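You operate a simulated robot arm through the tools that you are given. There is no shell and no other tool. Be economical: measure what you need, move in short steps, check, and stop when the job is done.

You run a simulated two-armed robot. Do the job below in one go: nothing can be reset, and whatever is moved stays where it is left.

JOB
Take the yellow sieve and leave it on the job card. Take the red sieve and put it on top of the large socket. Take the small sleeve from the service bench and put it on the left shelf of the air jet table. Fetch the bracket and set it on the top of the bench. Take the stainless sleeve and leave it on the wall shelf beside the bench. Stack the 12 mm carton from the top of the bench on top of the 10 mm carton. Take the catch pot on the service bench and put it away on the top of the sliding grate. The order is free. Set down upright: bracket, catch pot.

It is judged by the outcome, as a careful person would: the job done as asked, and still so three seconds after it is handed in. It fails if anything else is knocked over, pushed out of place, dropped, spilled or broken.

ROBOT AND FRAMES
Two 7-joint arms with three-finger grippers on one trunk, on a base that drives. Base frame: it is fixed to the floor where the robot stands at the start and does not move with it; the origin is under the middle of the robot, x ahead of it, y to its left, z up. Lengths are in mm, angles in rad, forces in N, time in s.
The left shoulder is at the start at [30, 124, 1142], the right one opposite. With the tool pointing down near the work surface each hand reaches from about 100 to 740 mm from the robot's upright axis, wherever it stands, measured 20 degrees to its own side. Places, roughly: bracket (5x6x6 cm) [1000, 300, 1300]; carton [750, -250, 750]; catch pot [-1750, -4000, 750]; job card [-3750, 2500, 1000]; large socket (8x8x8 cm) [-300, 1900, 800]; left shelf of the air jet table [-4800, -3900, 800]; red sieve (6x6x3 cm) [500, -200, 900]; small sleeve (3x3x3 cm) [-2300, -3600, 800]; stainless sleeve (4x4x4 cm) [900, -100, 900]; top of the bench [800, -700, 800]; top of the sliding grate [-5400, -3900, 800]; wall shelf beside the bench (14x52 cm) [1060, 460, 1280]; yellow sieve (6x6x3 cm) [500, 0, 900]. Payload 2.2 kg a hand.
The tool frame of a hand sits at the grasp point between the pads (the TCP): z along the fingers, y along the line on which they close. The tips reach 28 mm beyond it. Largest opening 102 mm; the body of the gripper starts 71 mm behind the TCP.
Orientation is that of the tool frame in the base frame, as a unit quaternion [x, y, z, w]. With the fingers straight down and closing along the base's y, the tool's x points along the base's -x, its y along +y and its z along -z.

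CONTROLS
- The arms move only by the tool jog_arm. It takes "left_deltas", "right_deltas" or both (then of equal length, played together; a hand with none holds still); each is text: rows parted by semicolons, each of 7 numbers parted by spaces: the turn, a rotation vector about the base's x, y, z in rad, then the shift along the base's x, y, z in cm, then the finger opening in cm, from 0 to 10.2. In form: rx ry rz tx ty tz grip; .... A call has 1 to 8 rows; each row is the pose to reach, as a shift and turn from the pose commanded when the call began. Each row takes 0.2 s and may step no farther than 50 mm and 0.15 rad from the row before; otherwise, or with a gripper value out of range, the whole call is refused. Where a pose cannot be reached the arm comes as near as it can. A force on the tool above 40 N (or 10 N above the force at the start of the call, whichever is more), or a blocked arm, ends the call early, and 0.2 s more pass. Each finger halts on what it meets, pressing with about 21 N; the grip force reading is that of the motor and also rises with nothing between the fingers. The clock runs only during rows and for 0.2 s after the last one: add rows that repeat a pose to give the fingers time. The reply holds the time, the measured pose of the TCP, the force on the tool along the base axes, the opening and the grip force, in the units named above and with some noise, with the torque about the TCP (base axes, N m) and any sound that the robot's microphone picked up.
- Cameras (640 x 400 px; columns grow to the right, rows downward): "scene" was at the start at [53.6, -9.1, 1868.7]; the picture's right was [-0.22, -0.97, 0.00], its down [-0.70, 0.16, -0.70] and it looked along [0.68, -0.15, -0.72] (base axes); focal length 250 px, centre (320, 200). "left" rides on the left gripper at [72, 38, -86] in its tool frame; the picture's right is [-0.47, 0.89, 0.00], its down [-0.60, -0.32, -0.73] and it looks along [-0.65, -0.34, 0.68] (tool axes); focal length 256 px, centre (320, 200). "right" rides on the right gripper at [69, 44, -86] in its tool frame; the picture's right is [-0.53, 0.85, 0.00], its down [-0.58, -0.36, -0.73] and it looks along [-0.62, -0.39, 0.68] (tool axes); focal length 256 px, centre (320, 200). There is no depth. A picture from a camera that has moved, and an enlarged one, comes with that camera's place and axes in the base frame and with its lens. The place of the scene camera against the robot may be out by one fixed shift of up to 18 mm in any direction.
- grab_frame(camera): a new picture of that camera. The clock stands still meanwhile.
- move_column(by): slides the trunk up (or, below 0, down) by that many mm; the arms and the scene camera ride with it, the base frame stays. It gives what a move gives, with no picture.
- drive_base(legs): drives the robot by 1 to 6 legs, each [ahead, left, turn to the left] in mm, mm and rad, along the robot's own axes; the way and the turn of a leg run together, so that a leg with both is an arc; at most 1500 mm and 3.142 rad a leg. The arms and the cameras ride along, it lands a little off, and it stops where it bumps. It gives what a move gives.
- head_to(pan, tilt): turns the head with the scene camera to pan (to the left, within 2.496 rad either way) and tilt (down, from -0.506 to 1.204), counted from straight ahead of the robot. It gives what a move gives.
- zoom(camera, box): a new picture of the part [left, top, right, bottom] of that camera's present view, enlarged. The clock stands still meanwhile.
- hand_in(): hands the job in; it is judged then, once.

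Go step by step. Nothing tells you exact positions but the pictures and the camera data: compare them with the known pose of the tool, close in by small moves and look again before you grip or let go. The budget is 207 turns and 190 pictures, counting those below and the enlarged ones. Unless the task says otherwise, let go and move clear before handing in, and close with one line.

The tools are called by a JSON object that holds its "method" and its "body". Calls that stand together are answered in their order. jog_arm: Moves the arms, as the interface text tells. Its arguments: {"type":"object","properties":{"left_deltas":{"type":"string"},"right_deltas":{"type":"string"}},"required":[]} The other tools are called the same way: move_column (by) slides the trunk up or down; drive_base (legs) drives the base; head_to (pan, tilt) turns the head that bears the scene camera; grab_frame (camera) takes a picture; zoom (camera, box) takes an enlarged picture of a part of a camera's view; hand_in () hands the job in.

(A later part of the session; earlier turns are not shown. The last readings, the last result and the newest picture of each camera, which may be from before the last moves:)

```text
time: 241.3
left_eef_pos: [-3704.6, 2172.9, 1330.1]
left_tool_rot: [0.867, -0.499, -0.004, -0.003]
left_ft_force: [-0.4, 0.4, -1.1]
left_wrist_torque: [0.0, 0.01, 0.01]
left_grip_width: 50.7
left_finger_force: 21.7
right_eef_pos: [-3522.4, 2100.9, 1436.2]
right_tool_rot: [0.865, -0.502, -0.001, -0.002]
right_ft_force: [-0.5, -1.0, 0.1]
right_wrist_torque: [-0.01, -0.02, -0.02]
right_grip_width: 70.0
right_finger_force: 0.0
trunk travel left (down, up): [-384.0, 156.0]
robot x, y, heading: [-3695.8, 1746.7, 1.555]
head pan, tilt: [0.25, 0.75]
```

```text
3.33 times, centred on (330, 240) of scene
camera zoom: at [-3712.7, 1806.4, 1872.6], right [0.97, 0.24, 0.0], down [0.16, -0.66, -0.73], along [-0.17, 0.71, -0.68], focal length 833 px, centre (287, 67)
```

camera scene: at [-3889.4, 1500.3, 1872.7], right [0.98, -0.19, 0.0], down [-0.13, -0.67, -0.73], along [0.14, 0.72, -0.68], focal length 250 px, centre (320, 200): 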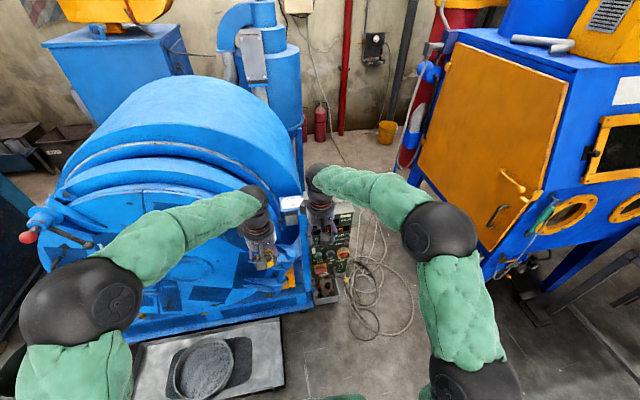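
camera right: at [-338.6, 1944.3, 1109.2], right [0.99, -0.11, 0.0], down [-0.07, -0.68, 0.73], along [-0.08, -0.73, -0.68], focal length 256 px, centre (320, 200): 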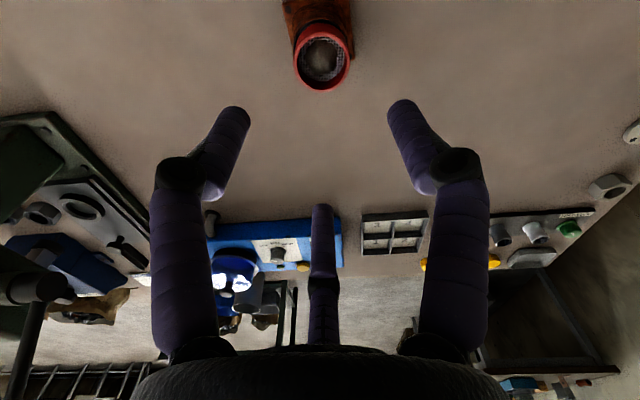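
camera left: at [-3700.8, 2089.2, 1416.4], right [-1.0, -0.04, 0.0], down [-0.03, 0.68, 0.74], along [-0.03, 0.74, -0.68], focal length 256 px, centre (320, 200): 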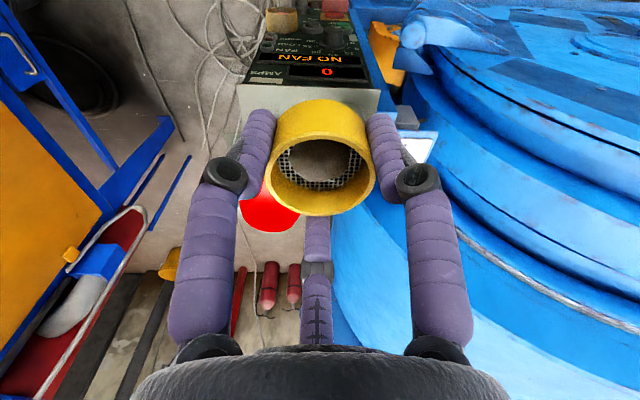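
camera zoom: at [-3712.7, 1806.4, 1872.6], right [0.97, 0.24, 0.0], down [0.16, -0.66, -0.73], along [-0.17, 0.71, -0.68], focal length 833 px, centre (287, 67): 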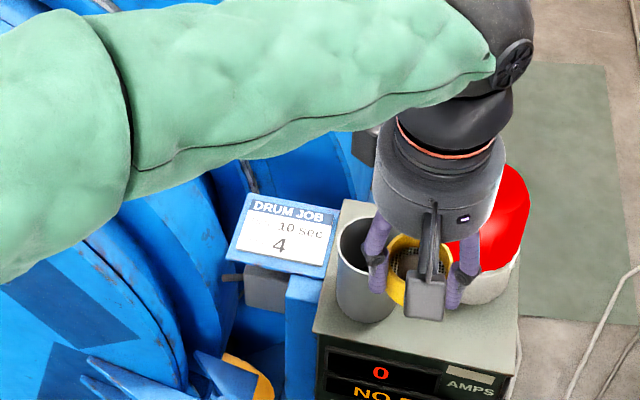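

The card reads "DRUM JOB" on a ledge, centre about (−3868,2398), z≈1000. Bring the yellow sieve above it.

{"method": "jog_arm", "body": {"left_deltas": "0 0 0 -2.7 3.2 0 4; 0 0 0 -5.4 6.4 0 4; 0 0 0 -8.1 9.6 0 4; 0 0 0 -10.8 12.8 0 4; 0 0 0 -13.5 16 0 4; 0 0 0 -16.3 19.2 0 4; 0 0 0 -16.3 22.5 -2 4; 0 0 0 -16.3 22.5 -6.5 4"}}

{"method": "grab_frame", "body": {"camera": "left"}}

{"method": "zoom", "body": {"camera": "scene", "box": [220, 160, 400, 300]}}

```text
time: 243.1
left_eef_pos: [-3869.2, 2397.4, 1268.8]
left_tool_rot: [0.867, -0.499, -0.003, -0.004]
left_ft_force: [0.3, -0.7, -0.4]
left_wrist_torque: [0.04, -0.03, 0.03]
left_grip_width: 50.6
left_finger_force: 20.8
right_eef_pos: [-3525.1, 2099.0, 1435.8]
right_tool_rot: [0.865, -0.501, -0.001, -0.003]
right_ft_force: [-1.1, -0.1, 0.2]
right_wrist_torque: [0.0, -0.05, 0.03]
right_grip_width: 70.0
right_finger_force: 0.0
trunk travel left (down, up): [-384.0, 156.0]
robot x, y, heading: [-3699.4, 1746.5, 1.558]
head pan, tilt: [0.25, 0.75]
```

```text
60 pictures are left
camera left: at [-3864.5, 2314.1, 1353.5], right [-1.0, -0.04, 0.0], down [-0.03, 0.67, 0.74], along [-0.03, 0.74, -0.67], focal length 256 px, centre (320, 200)
```

left: 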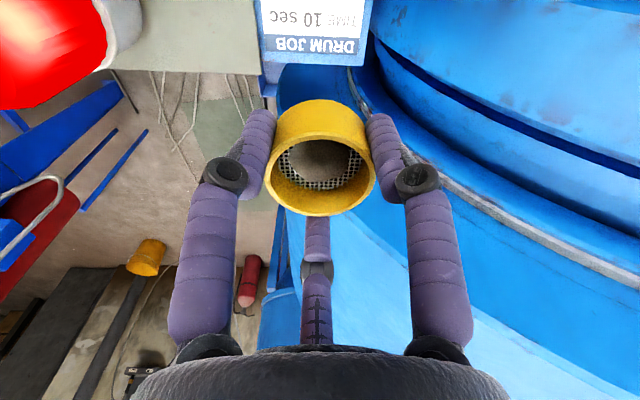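

```text
2.86 times, centred on (310, 230) of scene
camera zoom: at [-3713.4, 1804.6, 1872.7], right [0.97, 0.24, 0.0], down [0.16, -0.66, -0.73], along [-0.17, 0.71, -0.68], focal length 714 px, centre (349, 114)
```

zoom: 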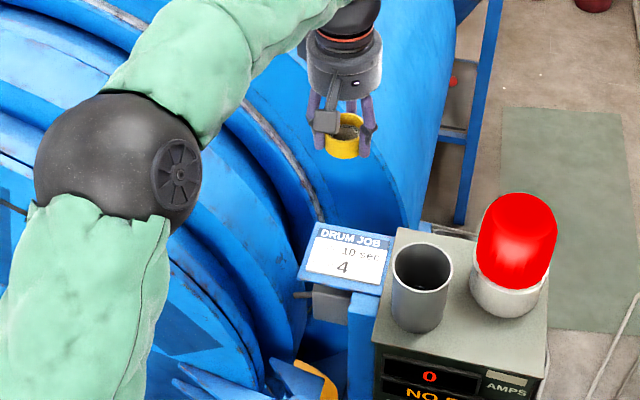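

From the two views the card spans x −3921…−3809, y 2332…2421 at z≈1055. Move over its centre and lower.

{"method": "jog_arm", "body": {"left_deltas": "0 0 0 -0.2 -1.9 -3 4; 0 0 0 -0.2 -1.9 -7.5 4; 0 0 0 -0.2 -1.9 -11 4; 0 0 0 -0.2 -1.9 -14 4; 0 0 0 -0.2 -1.9 -14 4"}}

{"method": "grab_frame", "body": {"camera": "left"}}

{"method": "zoom", "body": {"camera": "scene", "box": [260, 180, 400, 280]}}

```text
time: 244.3
left_eef_pos: [-3870.1, 2378.6, 1124.2]
left_tool_rot: [0.867, -0.498, -0.003, -0.004]
left_ft_force: [0.6, -1.0, -2.4]
left_wrist_torque: [0.0, -0.03, -0.02]
left_grip_width: 50.6
left_finger_force: 21.0
right_eef_pos: [-3522.8, 2099.9, 1436.1]
right_tool_rot: [0.865, -0.501, -0.002, -0.003]
right_ft_force: [0.5, 0.4, 0.5]
right_wrist_torque: [0.01, 0.0, 0.02]
right_grip_width: 70.1
right_finger_force: 0.1
trunk travel left (down, up): [-384.0, 156.0]
robot x, y, heading: [-3697.4, 1748.5, 1.56]
head pan, tilt: [0.25, 0.75]
```

```text
58 pictures are left
camera left: at [-3865.7, 2295.0, 1211.0], right [-1.0, -0.04, 0.0], down [-0.03, 0.67, 0.74], along [-0.03, 0.74, -0.67], focal length 256 px, centre (320, 200)
```

left: 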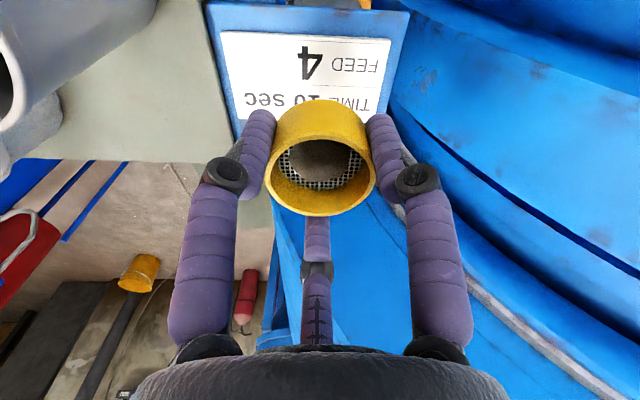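

```text
4.00 times, centred on (330, 230) of scene
camera zoom: at [-3712.0, 1804.9, 1872.7], right [0.97, 0.24, 0.0], down [0.16, -0.66, -0.73], along [-0.17, 0.71, -0.68], focal length 1000 px, centre (280, 80)
```

zoom: 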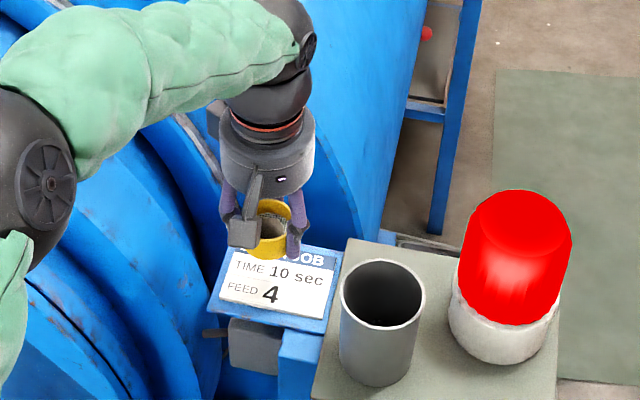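

{"method": "jog_arm", "body": {"left_deltas": "0 0 0 0.3 -0.5 -2 4; 0 0 0 0.3 -0.5 -3.4 4; 0 0 0 0.3 -0.5 -3.8 4; 0 0 0 0.3 -0.5 -4.2 4; 0 0 0 0.3 -0.5 -4.5 4; 0 0 0 0.3 -0.5 -4.8 4"}}

{"method": "grab_frame", "body": {"camera": "left"}}

{"method": "zoom", "body": {"camera": "scene", "box": [260, 180, 400, 280]}}

```text
time: 245.7
left_eef_pos: [-3868.2, 2375.0, 1077.7]
left_tool_rot: [0.866, -0.5, -0.003, -0.004]
left_ft_force: [-0.1, -0.2, -1.0]
left_wrist_torque: [0.0, 0.02, 0.04]
left_grip_width: 50.7
left_finger_force: 21.2
right_eef_pos: [-3523.8, 2098.9, 1435.8]
right_tool_rot: [0.865, -0.502, -0.002, -0.003]
right_ft_force: [-0.4, -0.1, -0.5]
right_wrist_torque: [0.01, 0.05, 0.0]
right_grip_width: 69.9
right_finger_force: 0.0
trunk travel left (down, up): [-384.0, 156.0]
robot x, y, heading: [-3696.9, 1750.7, 1.564]
head pan, tilt: [0.25, 0.75]
```

```text
56 pictures are left
camera left: at [-3864.1, 2290.8, 1163.9], right [-1.0, -0.04, 0.0], down [-0.03, 0.67, 0.74], along [-0.03, 0.74, -0.68], focal length 256 px, centre (320, 200)
```

left: 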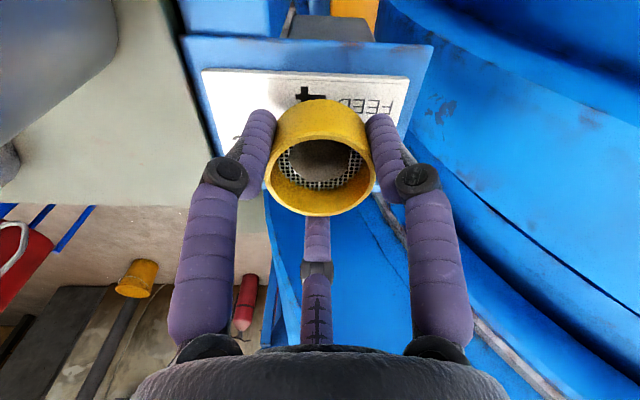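

```text
4.00 times, centred on (330, 230) of scene
camera zoom: at [-3712.3, 1805.4, 1872.7], right [0.97, 0.24, 0.0], down [0.16, -0.66, -0.73], along [-0.17, 0.71, -0.68], focal length 1000 px, centre (280, 80)
```

zoom: 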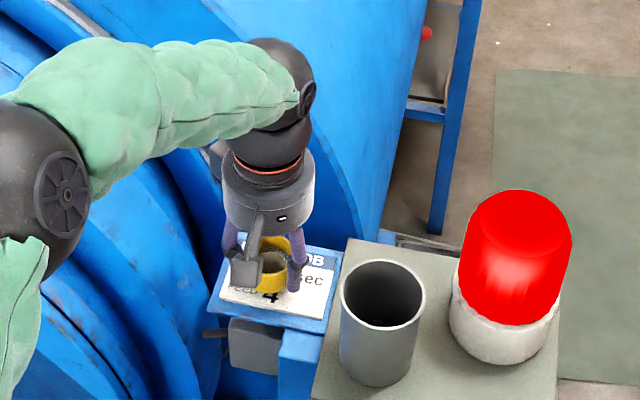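

{"method": "jog_arm", "body": {"left_deltas": "0 0 0 0 -0.2 -0.5 4; 0 0 0 0 -0.2 -1 4; 0 0 0 0 -0.2 -1.4 4; 0 0 0 0 -0.2 -1.8 4; 0 0 0 0 -0.2 -2.1 4; 0 0 0 0 -0.2 -2.4 4; 0 0 0 0 -0.2 -2.7 4; 0 0 0 0 -0.2 -3 4"}}

```text
time: 247.4
left_eef_pos: [-3869.8, 2374.7, 1059.4]
left_tool_rot: [0.867, -0.498, -0.006, -0.009]
left_ft_force: [1.2, -6.3, 17.5]
left_wrist_torque: [-0.55, -0.19, -0.01]
left_grip_width: 51.1
left_finger_force: 21.1
right_eef_pos: [-3522.8, 2098.5, 1436.4]
right_tool_rot: [0.865, -0.501, -0.002, -0.003]
right_ft_force: [0.0, 1.5, -0.2]
right_wrist_torque: [-0.04, -0.01, 0.03]
right_grip_width: 69.6
right_finger_force: 0.1
trunk travel left (down, up): [-384.0, 156.0]
robot x, y, heading: [-3697.4, 1743.1, 1.558]
head pan, tilt: [0.25, 0.75]
stopped in row 8 (left hand): the force on the tool passed its limit at 43 N (the readings are from after the stop); the commanded pose is now the measured one
```

{"method": "grab_frame", "body": {"camera": "left"}}

{"method": "jog_arm", "body": {"left_deltas": "0 0 0 0 0 0.2 5.3; 0 0 0 0 0 0.2 6.2; 0 0 0 0 0 0.2 7.2; 0 0 0 0 0 0.2 7.2; 0 0 0 0 0 4 7.2; 0 0 0 0 0 8.5 7.2; 0 0 0 0 0 13 7.2; 0 0 0 0 -3 17 7.2"}}

{"method": "zoom", "body": {"camera": "scene", "box": [260, 180, 400, 280]}}

```text
54 pictures are left
camera left: at [-3864.4, 2290.7, 1143.4], right [-1.0, -0.05, 0.0], down [-0.03, 0.66, 0.75], along [-0.04, 0.75, -0.67], focal length 256 px, centre (320, 200)
```

left: 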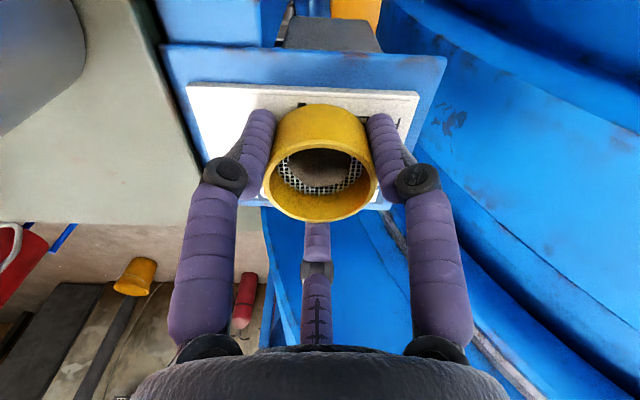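

```text
time: 249.2
left_eef_pos: [-3870.4, 2343.7, 1228.1]
left_tool_rot: [0.867, -0.498, -0.006, -0.008]
left_ft_force: [0.4, -0.8, -1.0]
left_wrist_torque: [0.03, 0.05, 0.01]
left_grip_width: 72.1
left_finger_force: 0.0
right_eef_pos: [-3523.9, 2097.0, 1436.6]
right_tool_rot: [0.865, -0.502, -0.002, -0.004]
right_ft_force: [-0.5, -1.2, -0.3]
right_wrist_torque: [0.09, 0.01, -0.02]
right_grip_width: 70.1
right_finger_force: 0.1
trunk travel left (down, up): [-384.0, 156.0]
robot x, y, heading: [-3696.8, 1746.6, 1.563]
head pan, tilt: [0.25, 0.75]
```

```text
4.00 times, centred on (330, 230) of scene
camera zoom: at [-3712.6, 1801.1, 1872.8], right [0.97, 0.24, 0.0], down [0.16, -0.66, -0.73], along [-0.17, 0.71, -0.68], focal length 1000 px, centre (280, 80)
```

zoom: 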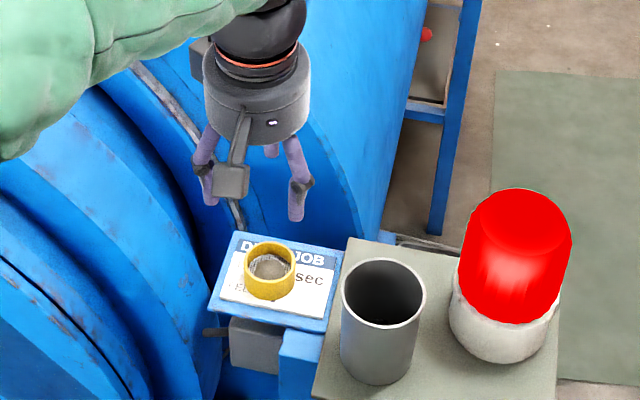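

Yellow sieve sits on the job card. Retract and head for the service bench, giving the sacks a wide berth.

{"method": "jog_arm", "body": {"left_deltas": "0 0 0 1 -4 2 7; 0 0 0 2 -8 4 7; 0 0 0 3 -12 6 7; 0 0 0 4 -16 8 7; 0 0 0 5 -20 8 7"}}

{"method": "drive_base", "body": {"legs": [[-250, 0, 0], [0, 380, 0], [-1450, 0, 0], [-1400, 0, 0]]}}

{"method": "drive_base", "body": {"legs": [[0, 0, 3.14], [0, 1400, 0], [0, 600, 0], [1300, 0, 0]]}}

{"method": "head_to", "body": {"pan": 0, "tilt": 0.5}}

{"method": "grab_frame", "body": {"camera": "scene"}}

```text
time: 250.4
left_eef_pos: [-3820.9, 2145.0, 1304.0]
left_tool_rot: [0.867, -0.497, -0.006, -0.008]
left_ft_force: [0.2, -0.6, 0.0]
left_wrist_torque: [0.02, 0.02, 0.01]
left_grip_width: 69.8
left_finger_force: 0.0
right_eef_pos: [-3523.6, 2098.9, 1435.9]
right_tool_rot: [0.865, -0.502, -0.002, -0.003]
right_ft_force: [-0.1, 0.2, 0.1]
right_wrist_torque: [0.04, 0.02, 0.0]
right_grip_width: 70.0
right_finger_force: 0.0
trunk travel left (down, up): [-384.0, 156.0]
robot x, y, heading: [-3699.1, 1743.0, 1.559]
head pan, tilt: [0.25, 0.75]
```

```text
time: 267.5
left_eef_pos: [-4168.6, -930.8, 1302.9]
left_tool_rot: [0.876, -0.482, -0.005, -0.007]
left_ft_force: [0.9, 0.6, 0.9]
left_wrist_torque: [0.04, -0.05, -0.01]
left_grip_width: 70.0
left_finger_force: 0.1
right_eef_pos: [-3870.3, -965.5, 1435.7]
right_tool_rot: [0.874, -0.485, -0.002, -0.003]
right_ft_force: [0.7, -1.2, 0.8]
right_wrist_torque: [0.01, 0.0, 0.0]
right_grip_width: 70.1
right_finger_force: 0.1
trunk travel left (down, up): [-384.0, 156.0]
robot x, y, heading: [-4033.0, -1322.5, 1.598]
head pan, tilt: [0.25, 0.75]
```

```text
time: 291.1
left_eef_pos: [-1775.6, -2895.5, 1302.1]
left_tool_rot: [0.466, 0.885, -0.007, 0.006]
left_ft_force: [-0.1, -0.2, 0.4]
left_wrist_torque: [0.01, -0.03, 0.03]
left_grip_width: 70.1
left_finger_force: 0.2
right_eef_pos: [-2076.4, -2872.0, 1435.3]
right_tool_rot: [0.469, 0.883, -0.003, 0.002]
right_ft_force: [0.2, -0.5, 0.0]
right_wrist_torque: [0.0, -0.01, -0.01]
right_grip_width: 70.1
right_finger_force: 0.2
trunk travel left (down, up): [-384.0, 156.0]
robot x, y, heading: [-1927.5, -2505.2, -1.501]
head pan, tilt: [0.25, 0.75]
```

```text
time: 291.9
left_eef_pos: [-1775.5, -2894.4, 1303.8]
left_tool_rot: [0.465, 0.885, -0.007, 0.006]
left_ft_force: [-0.4, -0.1, -0.1]
left_wrist_torque: [0.02, 0.0, 0.0]
left_grip_width: 70.1
left_finger_force: 0.1
right_eef_pos: [-2076.4, -2870.0, 1436.4]
right_tool_rot: [0.469, 0.883, -0.004, 0.003]
right_ft_force: [-1.3, 0.1, 0.4]
right_wrist_torque: [0.01, -0.03, -0.02]
right_grip_width: 70.0
right_finger_force: 0.1
trunk travel left (down, up): [-384.0, 156.0]
robot x, y, heading: [-1934.2, -2503.8, -1.507]
head pan, tilt: [0.0, 0.499]
```

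```text
52 pictures are left
camera scene: at [-1921.3, -2556.9, 1894.6], right [-1.0, -0.07, 0.0], down [-0.03, 0.48, -0.88], along [0.06, -0.88, -0.48], focal length 250 px, centre (320, 200)
```

scene: 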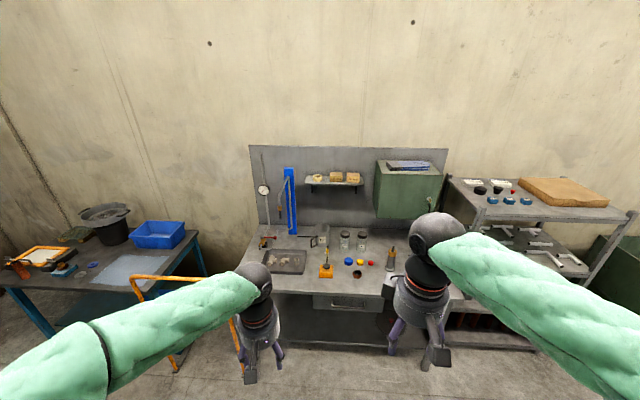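

{"method": "zoom", "body": {"camera": "scene", "box": [240, 200, 440, 320]}}

{"method": "grab_frame", "body": {"camera": "left"}}

```text
3.20 times, centred on (340, 260) of scene
camera zoom: at [-1921.3, -2556.9, 1894.6], right [-1.0, -0.07, 0.0], down [-0.03, 0.48, -0.88], along [0.06, -0.88, -0.48], focal length 800 px, centre (256, 8)
```

zoom: 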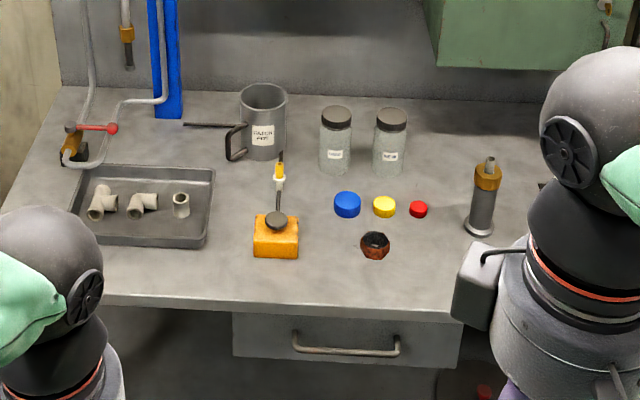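

```text
50 pictures are left
camera left: at [-1784.9, -2812.8, 1388.0], right [0.99, 0.12, 0.0], down [0.08, -0.66, 0.74], along [0.09, -0.74, -0.67], focal length 256 px, centre (320, 200)
```

left: 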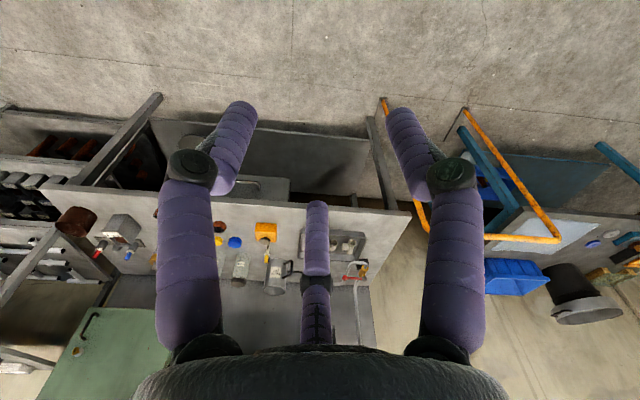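

{"method": "grab_frame", "body": {"camera": "right"}}

```text
49 pictures are left
camera right: at [-2079.4, -2790.2, 1521.8], right [1.0, 0.03, 0.0], down [0.02, -0.68, 0.74], along [0.02, -0.74, -0.68], focal length 256 px, centre (320, 200)
```

right: 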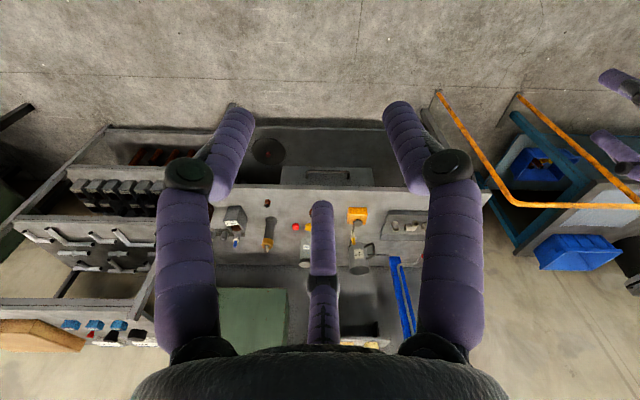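

{"method": "zoom", "body": {"camera": "right", "box": [200, 180, 440, 290]}}

```text
2.67 times, centred on (320, 235) of right
camera zoom: at [-2079.4, -2790.2, 1521.8], right [1.0, 0.03, 0.0], down [0.02, -0.68, 0.74], along [0.02, -0.74, -0.68], focal length 683 px, centre (320, 107)
```

zoom: 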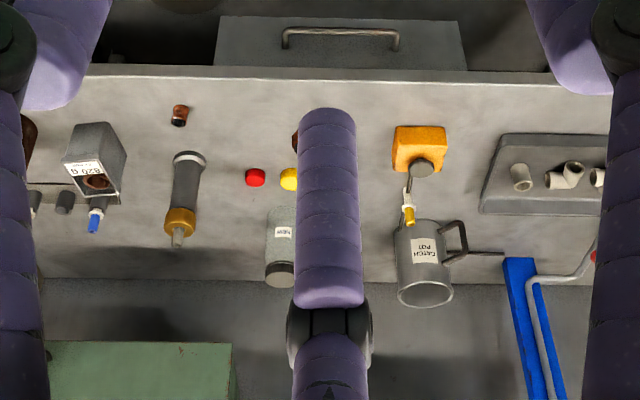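

Small brown sleeve is at about (−2281,−3612) and the catch pot at about (−1850,−3935). Drive to a station serving both.

{"method": "drive_base", "body": {"legs": [[0, 0, -0.066], [500, 0, 0], [200, 0, 0]]}}

{"method": "head_to", "body": {"pan": 0.0, "tilt": 0.85}}

{"method": "grab_frame", "body": {"camera": "scene"}}

{"method": "grab_frame", "body": {"camera": "right"}}

{"method": "grab_frame", "body": {"camera": "left"}}

```text
time: 296.5
left_eef_pos: [-1791.3, -3602.0, 1304.2]
left_tool_rot: [0.487, 0.873, -0.007, 0.006]
left_ft_force: [0.2, 0.3, -0.5]
left_wrist_torque: [0.02, 0.01, 0.0]
left_grip_width: 70.2
left_finger_force: 0.0
right_eef_pos: [-2091.5, -3564.0, 1436.1]
right_tool_rot: [0.492, 0.871, -0.004, 0.002]
right_ft_force: [0.0, -0.7, 0.3]
right_wrist_torque: [0.05, 0.02, 0.01]
right_grip_width: 70.0
right_finger_force: 0.0
trunk travel left (down, up): [-384.0, 156.0]
robot x, y, heading: [-1923.5, -3204.1, -1.556]
head pan, tilt: [0.0, 0.499]
```

```text
time: 297.3
left_eef_pos: [-1791.7, -3601.4, 1301.7]
left_tool_rot: [0.487, 0.873, -0.008, 0.007]
left_ft_force: [0.9, 0.4, -0.8]
left_wrist_torque: [-0.02, 0.02, 0.0]
left_grip_width: 70.0
left_finger_force: 0.0
right_eef_pos: [-2090.5, -3562.2, 1436.2]
right_tool_rot: [0.492, 0.871, -0.003, 0.002]
right_ft_force: [0.7, -0.2, 0.7]
right_wrist_torque: [0.01, 0.03, 0.04]
right_grip_width: 70.0
right_finger_force: 0.0
trunk travel left (down, up): [-384.0, 156.0]
robot x, y, heading: [-1923.0, -3204.0, -1.557]
head pan, tilt: [0.0, 0.85]
```

```text
47 pictures are left
camera scene: at [-1920.2, -3243.5, 1864.8], right [-1.0, -0.01, 0.0], down [-0.01, 0.75, -0.66], along [0.01, -0.66, -0.75], focal length 250 px, centre (320, 200)
```

scene: 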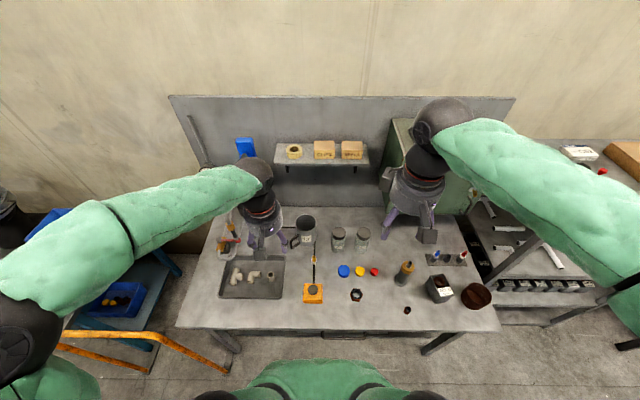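

```text
46 pictures are left
camera right: at [-2089.5, -3481.4, 1521.9], right [1.0, -0.02, 0.0], down [-0.01, -0.68, 0.74], along [-0.01, -0.74, -0.68], focal length 256 px, centre (320, 200)
```

right: 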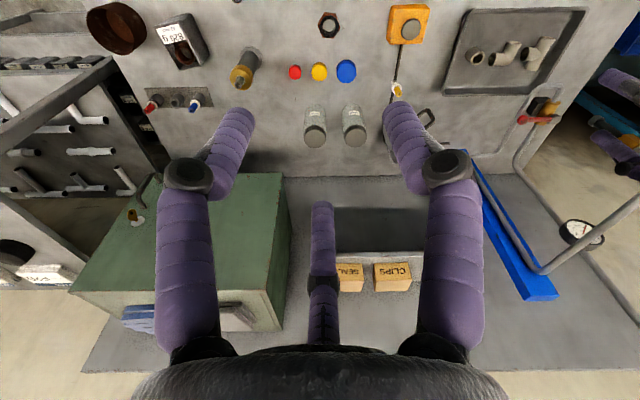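

```text
45 pictures are left
camera left: at [-1796.5, -3519.3, 1388.2], right [1.0, 0.07, 0.0], down [0.04, -0.67, 0.74], along [0.05, -0.74, -0.67], focal length 256 px, centre (320, 200)
```

left: 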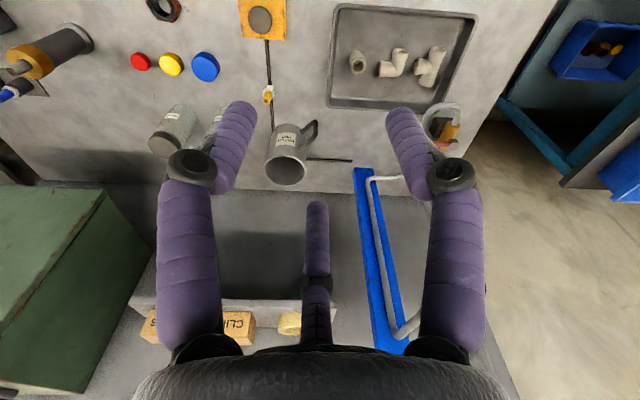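

Catch pot rim ≈(−1847,−3911), z≈945, ø≈90 — it fits the hand if centred. First the small sleeve at about (−2268,−3570) with the right hand.

{"method": "jog_arm", "body": {"right_deltas": "0 0 0 -2.2 0 -4.2 6; 0 0 0 -4.4 -0.2 -8.4 6; 0 0 0 -6.6 -0.4 -12.6 6; 0 0 0 -8.8 -0.6 -16.8 6; 0 0 0 -11 -0.8 -21 6; 0 0 0 -13.2 -0.8 -25.2 6; 0 0 0 -15.4 -0.8 -29.4 6; 0 0 0 -17.6 -0.8 -33.6 6", "left_deltas": "0 0 -0.14 0 0 0 10.2; 0 0 -0.28 0 0 0 10.2; 0 0 -0.42 0 0 0 10.2; 0 0 -0.56 0 0 0 10.2; 0 0 -0.7 0 0 0 10.2; 0 0 -0.84 0 0 0 10.2; 0 0 -0.98 0 0 0 10.2; 0 0 -0.98 0 0 0 10.2"}}

{"method": "grab_frame", "body": {"camera": "right"}}

```text
time: 299.1
left_eef_pos: [-1792.9, -3602.5, 1302.6]
left_tool_rot: [0.842, 0.54, -0.009, 0.001]
left_ft_force: [-1.3, 0.2, 0.1]
left_wrist_torque: [0.03, -0.01, -0.03]
left_grip_width: 102.2
left_finger_force: 0.1
right_eef_pos: [-2267.2, -3571.4, 1099.1]
right_tool_rot: [0.492, 0.871, -0.003, 0.002]
right_ft_force: [-1.0, -0.4, 0.4]
right_wrist_torque: [-0.01, -0.04, -0.01]
right_grip_width: 60.0
right_finger_force: 0.0
trunk travel left (down, up): [-384.0, 156.0]
robot x, y, heading: [-1923.9, -3207.7, -1.558]
head pan, tilt: [0.0, 0.85]
```

```text
44 pictures are left
camera right: at [-2267.3, -3490.5, 1185.7], right [1.0, -0.02, 0.0], down [-0.01, -0.68, 0.74], along [-0.01, -0.74, -0.68], focal length 256 px, centre (320, 200)
```

right: 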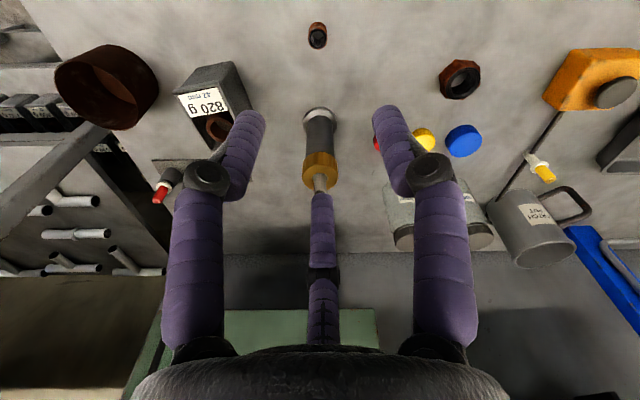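

{"method": "jog_arm", "body": {"right_deltas": "0 0 0 -0.4 -1.6 -4 5; 0 0 0 -0.4 -1.6 -8.5 5; 0 0 0 -0.4 -1.6 -13 5; 0 0 0 -0.4 -1.6 -17 5; 0 0 0 -0.4 -1.6 -17 5"}}

{"method": "grab_frame", "body": {"camera": "right"}}

```text
time: 300.3
left_eef_pos: [-1790.6, -3601.5, 1302.6]
left_tool_rot: [0.841, 0.541, -0.011, 0.003]
left_ft_force: [1.2, 0.4, -0.8]
left_wrist_torque: [0.0, 0.01, 0.01]
left_grip_width: 101.8
left_finger_force: 0.1
right_eef_pos: [-2270.5, -3588.3, 929.7]
right_tool_rot: [0.492, 0.871, -0.004, 0.002]
right_ft_force: [-0.5, 0.5, -0.5]
right_wrist_torque: [-0.02, 0.02, 0.0]
right_grip_width: 49.8
right_finger_force: 0.1
trunk travel left (down, up): [-384.0, 156.0]
robot x, y, heading: [-1926.2, -3203.3, -1.556]
head pan, tilt: [0.0, 0.85]
```

```text
43 pictures are left
camera right: at [-2268.8, -3506.5, 1016.2], right [1.0, -0.02, 0.0], down [-0.01, -0.68, 0.74], along [-0.01, -0.74, -0.68], focal length 256 px, centre (320, 200)
```

right: 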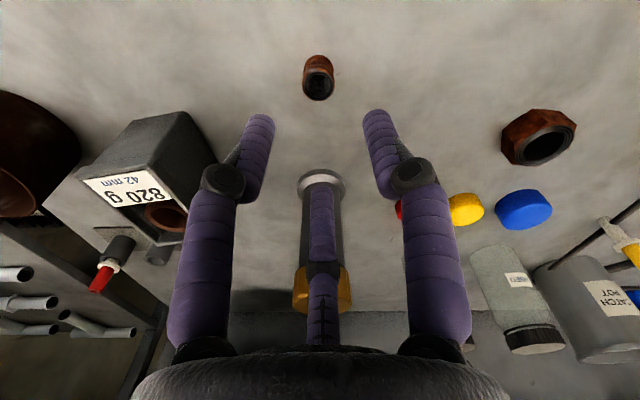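

{"method": "jog_arm", "body": {"right_deltas": "0 0 0 -0.1 -0.3 -4 5; 0 0 0 -0.1 -0.3 -8 5; 0 0 0 -0.1 -0.3 -10 5; 0 0 0 -0.1 -0.3 -11 5; 0 0 0 -0.1 -0.3 -11 3.5; 0 0 0 -0.1 -0.3 -11 2; 0 0 0 -0.1 -0.3 -11 1.2; 0 0 0 -0.1 -0.3 -11 1.2"}}

{"method": "grab_frame", "body": {"camera": "right"}}

```text
time: 301.3
left_eef_pos: [-1790.2, -3600.9, 1303.7]
left_tool_rot: [0.841, 0.541, -0.01, 0.002]
left_ft_force: [0.2, -1.1, -0.7]
left_wrist_torque: [0.01, 0.01, -0.01]
left_grip_width: 102.0
left_finger_force: 0.1
right_eef_pos: [-2273.4, -3592.3, 827.0]
right_tool_rot: [0.492, 0.871, -0.005, 0.0]
right_ft_force: [1.2, 4.0, 20.1]
right_wrist_torque: [0.5, -0.67, 0.09]
right_grip_width: 53.3
right_finger_force: 3.1
trunk travel left (down, up): [-384.0, 156.0]
robot x, y, heading: [-1927.0, -3203.8, -1.552]
head pan, tilt: [0.0, 0.85]
stopped in row 4 (right hand): the force on the tool passed its limit at 44 N (the readings are from after the stop); the commanded pose is now the measured one
```

```text
42 pictures are left
camera right: at [-2271.1, -3510.8, 912.5], right [1.0, -0.02, 0.0], down [-0.01, -0.68, 0.74], along [-0.02, -0.74, -0.68], focal length 256 px, centre (320, 200)
```

right: 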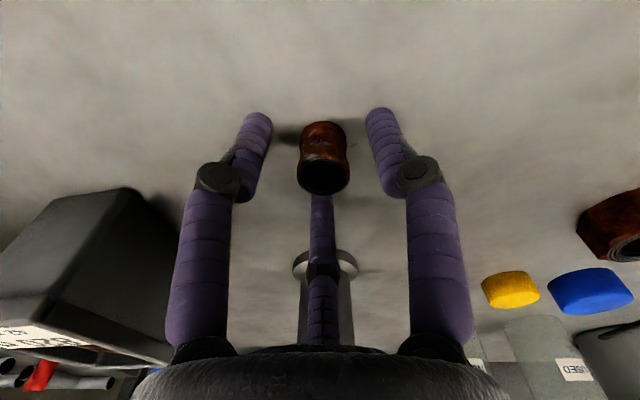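

Fingertips met the bench (z≈800) around the sleeve. Rise 4 mm and close.

{"method": "jog_arm", "body": {"right_deltas": "0 0 0 0 0 0.5 5; 0 0 0 0 0 0.5 3.5; 0 0 0 0 0 0.5 2; 0 0 0 0 0 0.5 1.2; 0 0 0 0 0 0.5 1.2; 0 0 0 0 0 4 1.2; 0 0 0 0 0 8.5 1.2; 0 0 0 0 0 13 1.2"}}

{"method": "grab_frame", "body": {"camera": "right"}}

```text
time: 303.1
left_eef_pos: [-1791.8, -3601.3, 1303.9]
left_tool_rot: [0.841, 0.541, -0.009, 0.001]
left_ft_force: [-0.2, 0.2, -0.6]
left_wrist_torque: [-0.02, -0.03, 0.02]
left_grip_width: 101.9
left_finger_force: 0.0
right_eef_pos: [-2274.7, -3593.4, 956.0]
right_tool_rot: [0.49, 0.871, -0.004, 0.001]
right_ft_force: [0.0, 0.6, -0.2]
right_wrist_torque: [-0.04, 0.02, -0.03]
right_grip_width: 21.9
right_finger_force: 21.0
trunk travel left (down, up): [-384.0, 156.0]
robot x, y, heading: [-1924.2, -3205.9, -1.558]
head pan, tilt: [0.0, 0.85]
```

```text
41 pictures are left
camera right: at [-2271.7, -3511.7, 1042.3], right [1.0, -0.02, 0.0], down [-0.01, -0.68, 0.74], along [-0.02, -0.74, -0.68], focal length 256 px, centre (320, 200)
```

right: 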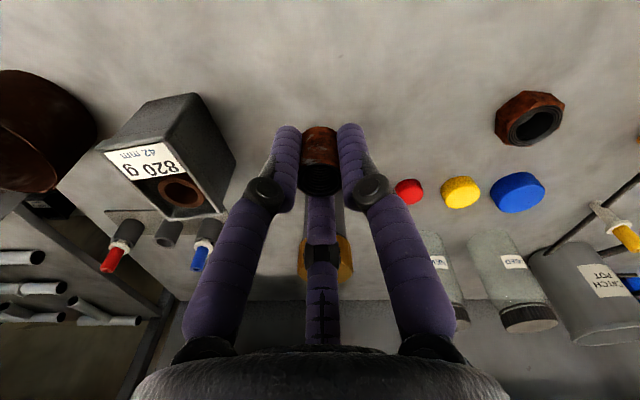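

Sleeve held. Raise it, and bring the left hand above the catch pot.

{"method": "jog_arm", "body": {"left_deltas": "0.0114 -0.014 0 -0.8 -4.4 0 10.2; 0.0114 -0.014 0 -1.6 -8.8 0 10.2; 0.0114 -0.014 0 -2.4 -13.2 0 10.2; 0.0114 -0.014 0 -3.2 -17.6 0 10.2; 0.0114 -0.014 0 -4 -21 -2 10.2; 0.0114 -0.014 0 -4.8 -24 -5 10.2; 0.0114 -0.014 0 -5.5 -26 -8 10.2; 0.0114 -0.014 0 -5.5 -26 -8 10.2", "right_deltas": "0 0 0 0 1 4.5 1.2; 0 0 0 0 2 9 1.2; 0 0 0 0 3 13.5 1.2; 0 0 0 0 4 18 1.2; 0 0 0 0 5 22.5 1.2; 0 0 0 0 6 27 1.2; 0 0 0 0 7 31 1.2; 0 0 0 0 7 31 1.2"}}

{"method": "grab_frame", "body": {"camera": "left"}}

{"method": "zoom", "body": {"camera": "scene", "box": [220, 120, 380, 280]}}

```text
time: 304.9
left_eef_pos: [-1847.6, -3864.2, 1220.9]
left_tool_rot: [0.841, 0.541, -0.001, 0.001]
left_ft_force: [0.0, -0.1, 0.3]
left_wrist_torque: [0.05, 0.0, 0.0]
left_grip_width: 102.0
left_finger_force: 0.0
right_eef_pos: [-2273.2, -3522.8, 1267.3]
right_tool_rot: [0.492, 0.871, -0.004, 0.001]
right_ft_force: [0.4, -0.2, -1.2]
right_wrist_torque: [0.0, -0.01, -0.01]
right_grip_width: 22.0
right_finger_force: 21.0
trunk travel left (down, up): [-384.0, 156.0]
robot x, y, heading: [-1928.1, -3209.5, -1.558]
head pan, tilt: [0.0, 0.85]
```

```text
40 pictures are left
camera left: at [-1782.3, -3815.6, 1307.6], right [0.61, -0.79, 0.0], down [-0.54, -0.42, 0.73], along [-0.58, -0.45, -0.68], focal length 256 px, centre (320, 200)
```

left: 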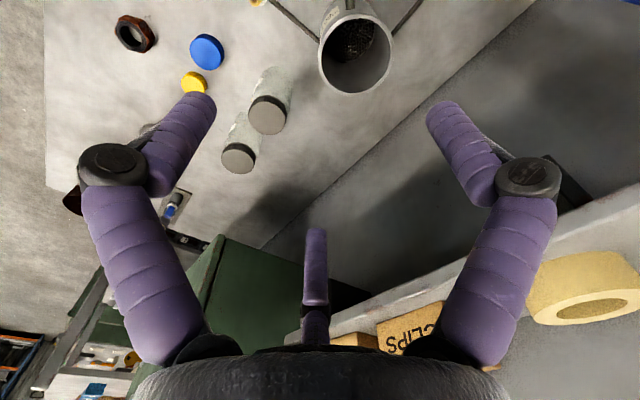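

```text
2.50 times, centred on (300, 200) of scene
camera zoom: at [-1920.3, -3244.3, 1864.7], right [-1.0, -0.01, 0.0], down [-0.01, 0.75, -0.66], along [0.01, -0.66, -0.75], focal length 625 px, centre (370, 200)
```

zoom: 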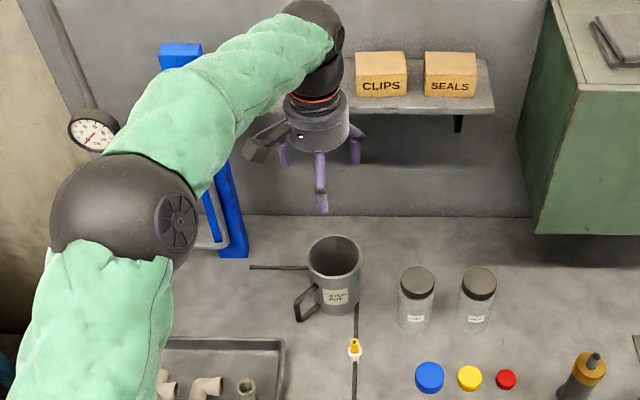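

The pot's rim is at (−1849,−3925), z≈929, outer ø≈96 — too tight for an outside grip, so I'll grip from inside by spreading the fingers. Lower with fingers half closed.

{"method": "jog_arm", "body": {"left_deltas": "0 0 0 -0.1 -3 -2 6; 0 0 0 -0.1 -6 -5 3.5; 0 0 0 -0.1 -6 -10 3; 0 0 0 -0.1 -6 -15 3; 0 0 0 -0.1 -6 -20 3; 0 0 0 -0.1 -6 -23 3; 0 0 0 -0.1 -6 -23 3"}}

{"method": "grab_frame", "body": {"camera": "left"}}

{"method": "zoom", "body": {"camera": "scene", "box": [240, 160, 360, 260]}}

```text
time: 306.5
left_eef_pos: [-1846.6, -3922.7, 992.7]
left_tool_rot: [0.841, 0.541, -0.001, 0.001]
left_ft_force: [0.5, -0.3, -1.0]
left_wrist_torque: [-0.02, 0.01, -0.03]
left_grip_width: 29.9
left_finger_force: 0.0
right_eef_pos: [-2273.7, -3523.2, 1269.1]
right_tool_rot: [0.492, 0.871, -0.005, 0.001]
right_ft_force: [-1.0, -0.7, -0.6]
right_wrist_torque: [-0.01, 0.02, 0.01]
right_grip_width: 21.8
right_finger_force: 21.1
trunk travel left (down, up): [-384.0, 156.0]
robot x, y, heading: [-1926.6, -3207.9, -1.553]
head pan, tilt: [0.0, 0.85]
```

```text
38 pictures are left
camera left: at [-1781.4, -3874.2, 1079.0], right [0.61, -0.79, 0.0], down [-0.54, -0.42, 0.73], along [-0.58, -0.45, -0.68], focal length 256 px, centre (320, 200)
```

left: 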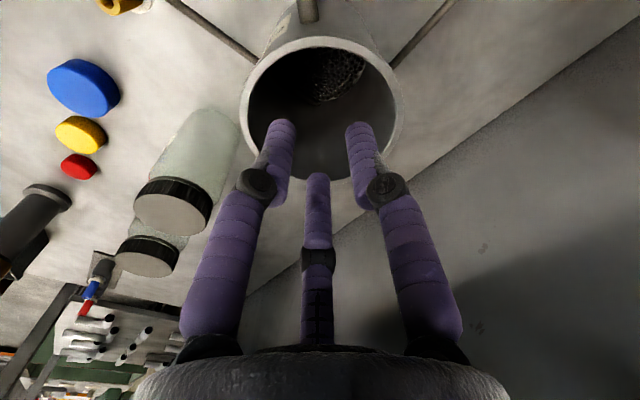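

```text
4.00 times, centred on (300, 210) of scene
camera zoom: at [-1920.4, -3244.2, 1864.7], right [-1.0, -0.01, 0.0], down [-0.01, 0.75, -0.66], along [0.01, -0.66, -0.75], focal length 1000 px, centre (400, 160)
```

zoom: 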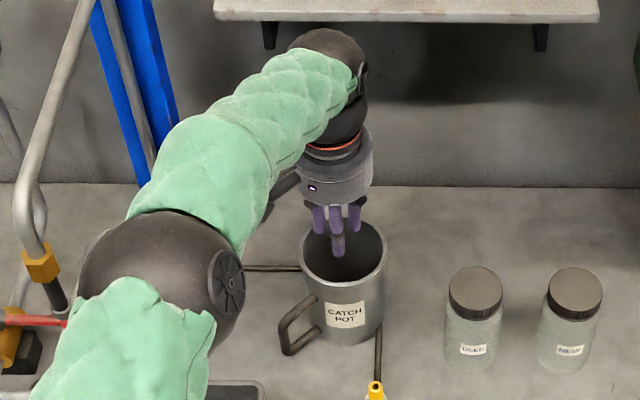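

Fingers are centred over the opening. Lower into the pot and spread.

{"method": "jog_arm", "body": {"left_deltas": "0 0 0 0.2 0 -3 3; 0 0 0 0.2 0 -6.3 3; 0 0 0 0.2 0 -6.3 5; 0 0 0 0.2 0 -6.3 7; 0 0 0 0.2 0 -6.3 9; 0 0 0 0.2 0 -6.3 9; 0 0 0 0.2 0 -6.3 9"}}

{"method": "grab_frame", "body": {"camera": "left"}}

```text
time: 308.1
left_eef_pos: [-1847.0, -3923.1, 930.8]
left_tool_rot: [0.841, 0.541, 0.0, 0.0]
left_ft_force: [-1.5, 0.9, -0.4]
left_wrist_torque: [0.05, -0.09, 0.06]
left_grip_width: 74.4
left_finger_force: 0.0
right_eef_pos: [-2274.6, -3523.1, 1267.4]
right_tool_rot: [0.491, 0.871, -0.005, 0.001]
right_ft_force: [-0.4, -0.6, -1.3]
right_wrist_torque: [-0.01, -0.02, 0.03]
right_grip_width: 21.7
right_finger_force: 21.2
trunk travel left (down, up): [-384.0, 156.0]
robot x, y, heading: [-1923.2, -3202.5, -1.559]
head pan, tilt: [0.0, 0.85]
```

```text
36 pictures are left
camera left: at [-1780.8, -3873.6, 1016.6], right [0.61, -0.79, 0.0], down [-0.54, -0.42, 0.73], along [-0.58, -0.45, -0.68], focal length 256 px, centre (320, 200)
```

left: 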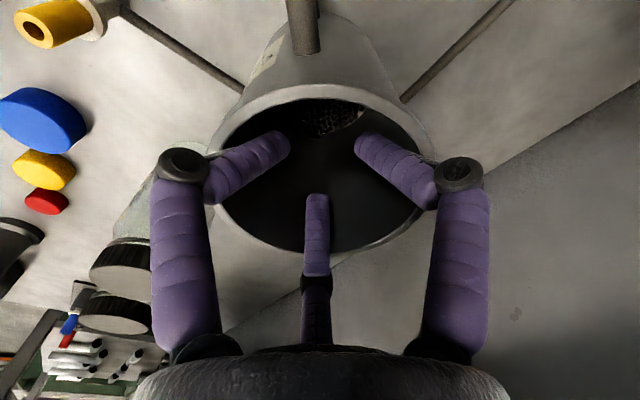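

The spread halted at 74 mm on the inner wall. Test-lift slightly.

{"method": "jog_arm", "body": {"left_deltas": "0 0 0 0 0 0.6 10.2; 0 0 0 0 0 1.5 10.2; 0 0 0 0 0 2.5 10.2; 0 0 0 0 0 2.5 10.2"}}

{"method": "zoom", "body": {"camera": "scene", "box": [240, 160, 360, 260]}}

```text
time: 309.1
left_eef_pos: [-1844.7, -3921.7, 954.5]
left_tool_rot: [0.841, 0.54, 0.001, 0.0]
left_ft_force: [-0.2, 0.6, -0.4]
left_wrist_torque: [0.02, -0.01, -0.04]
left_grip_width: 101.9
left_finger_force: 0.1
right_eef_pos: [-2274.0, -3524.2, 1268.0]
right_tool_rot: [0.491, 0.871, -0.004, 0.0]
right_ft_force: [-0.4, 0.6, -0.5]
right_wrist_torque: [0.0, 0.02, 0.01]
right_grip_width: 22.0
right_finger_force: 21.3
trunk travel left (down, up): [-384.0, 156.0]
robot x, y, heading: [-1923.2, -3204.5, -1.558]
head pan, tilt: [0.0, 0.85]
```

```text
4.00 times, centred on (300, 210) of scene
camera zoom: at [-1920.4, -3244.7, 1864.7], right [-1.0, -0.01, 0.0], down [-0.01, 0.75, -0.66], along [0.01, -0.66, -0.75], focal length 1000 px, centre (400, 160)
```

zoom: 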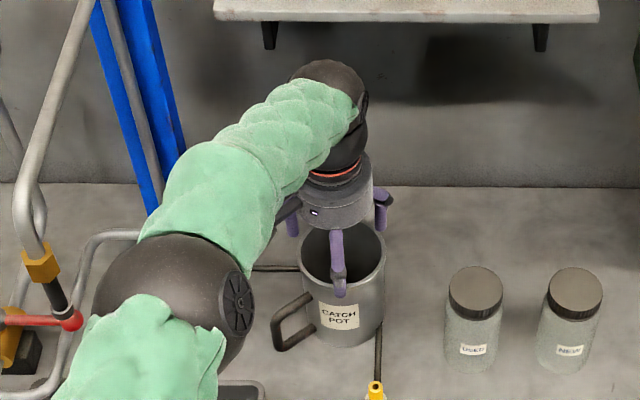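

The inside grip slipped out, leaving the pot centred; the open fingers now appear to straddle the rim. Try a careful descent for an outside grip.

{"method": "jog_arm", "body": {"left_deltas": "0 0 0 0 0 0.8 10.2; 0 0 0 0 0 0.8 10.2"}}

{"method": "grab_frame", "body": {"camera": "left"}}

```text
time: 309.7
left_eef_pos: [-1846.8, -3922.1, 963.0]
left_tool_rot: [0.841, 0.542, -0.001, 0.001]
left_ft_force: [0.1, 0.1, 0.3]
left_wrist_torque: [-0.01, -0.01, 0.01]
left_grip_width: 102.1
left_finger_force: 0.0
right_eef_pos: [-2273.8, -3524.1, 1267.0]
right_tool_rot: [0.491, 0.871, -0.004, 0.001]
right_ft_force: [0.2, -0.6, -0.8]
right_wrist_torque: [-0.03, -0.01, 0.03]
right_grip_width: 21.6
right_finger_force: 20.7
trunk travel left (down, up): [-384.0, 156.0]
robot x, y, heading: [-1926.1, -3205.8, -1.556]
head pan, tilt: [0.0, 0.85]
```

```text
34 pictures are left
camera left: at [-1780.6, -3873.3, 1049.3], right [0.61, -0.79, 0.0], down [-0.54, -0.42, 0.73], along [-0.58, -0.45, -0.68], focal length 256 px, centre (320, 200)
```

left: 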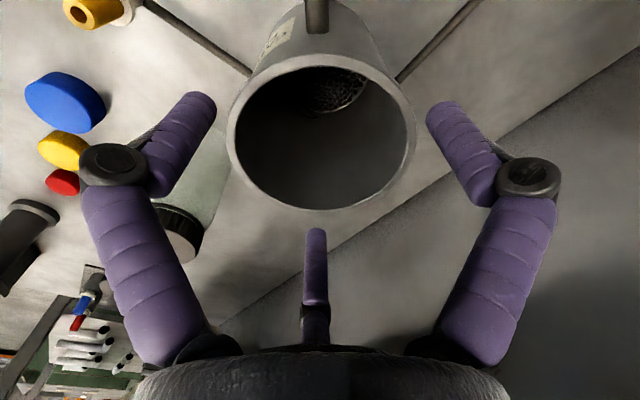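

The pot's outside is ≈101 mm — too wide. I'll pinch its wall instead: one finger inside, two outside, on the −x side away from the handle.

{"method": "jog_arm", "body": {"left_deltas": "0 0 0 0 0 4.5 9; 0 0 0 -2 0.7 5.5 7; 0 0 0 -5.3 1.8 5.5 5; 0 0 0 -5.3 1.8 3.5 5; 0 0 0 -5.3 1.8 3.5 5"}}

{"method": "grab_frame", "body": {"camera": "left"}}

```text
time: 310.9
left_eef_pos: [-1900.1, -3905.0, 997.8]
left_tool_rot: [0.841, 0.541, 0.0, 0.001]
left_ft_force: [-0.5, 0.2, -0.1]
left_wrist_torque: [0.0, 0.0, 0.0]
left_grip_width: 50.1
left_finger_force: 0.0
right_eef_pos: [-2274.4, -3523.2, 1267.0]
right_tool_rot: [0.492, 0.871, -0.004, 0.001]
right_ft_force: [0.2, 0.6, -0.7]
right_wrist_torque: [-0.01, 0.0, -0.03]
right_grip_width: 21.8
right_finger_force: 21.1
trunk travel left (down, up): [-384.0, 156.0]
robot x, y, heading: [-1921.2, -3205.7, -1.56]
head pan, tilt: [0.0, 0.85]
```

```text
33 pictures are left
camera left: at [-1833.6, -3856.4, 1084.8], right [0.61, -0.79, 0.0], down [-0.54, -0.42, 0.73], along [-0.58, -0.45, -0.68], focal length 256 px, centre (320, 200)
```

left: 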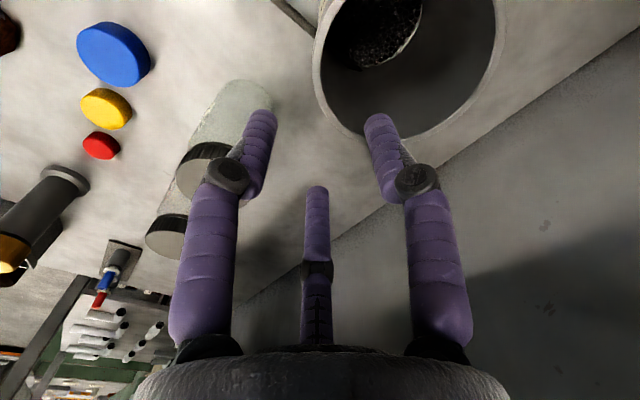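

Finger 1 is inside and the other two outside; shift ~6 mm toward the wall, descend and close.

{"method": "jog_arm", "body": {"left_deltas": "0 0 0 0.6 -0.3 -2 5; 0 0 0 0.6 -0.3 -5 5; 0 0 0 0.6 -0.3 -7.5 5; 0 0 0 0.6 -0.3 -9.5 5; 0 0 0 0.6 -0.3 -9.5 3; 0 0 0 0.6 -0.3 -9.5 1.5; 0 0 0 0.6 -0.3 -9.5 0.3; 0 0 0 0.6 -0.3 -9.5 0.3"}}

{"method": "grab_frame", "body": {"camera": "left"}}

```text
time: 312.7
left_eef_pos: [-1893.1, -3907.6, 901.9]
left_tool_rot: [0.841, 0.541, -0.001, 0.0]
left_ft_force: [0.9, -1.3, -0.4]
left_wrist_torque: [-0.04, 0.01, -0.07]
left_grip_width: 6.3
left_finger_force: 21.1
right_eef_pos: [-2274.2, -3524.3, 1266.9]
right_tool_rot: [0.491, 0.871, -0.004, 0.001]
right_ft_force: [0.1, 0.1, -0.3]
right_wrist_torque: [0.01, -0.02, 0.04]
right_grip_width: 21.7
right_finger_force: 21.1
trunk travel left (down, up): [-384.0, 156.0]
robot x, y, heading: [-1923.2, -3206.3, -1.56]
head pan, tilt: [0.0, 0.85]
```

```text
32 pictures are left
camera left: at [-1827.9, -3858.0, 988.3], right [0.61, -0.79, 0.0], down [-0.54, -0.42, 0.73], along [-0.58, -0.45, -0.68], focal length 256 px, centre (320, 200)
```

left: 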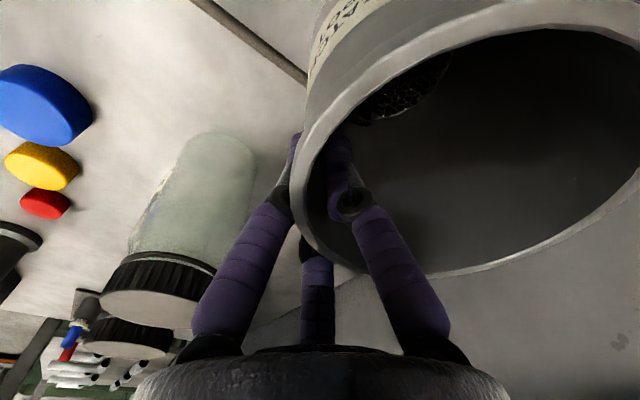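

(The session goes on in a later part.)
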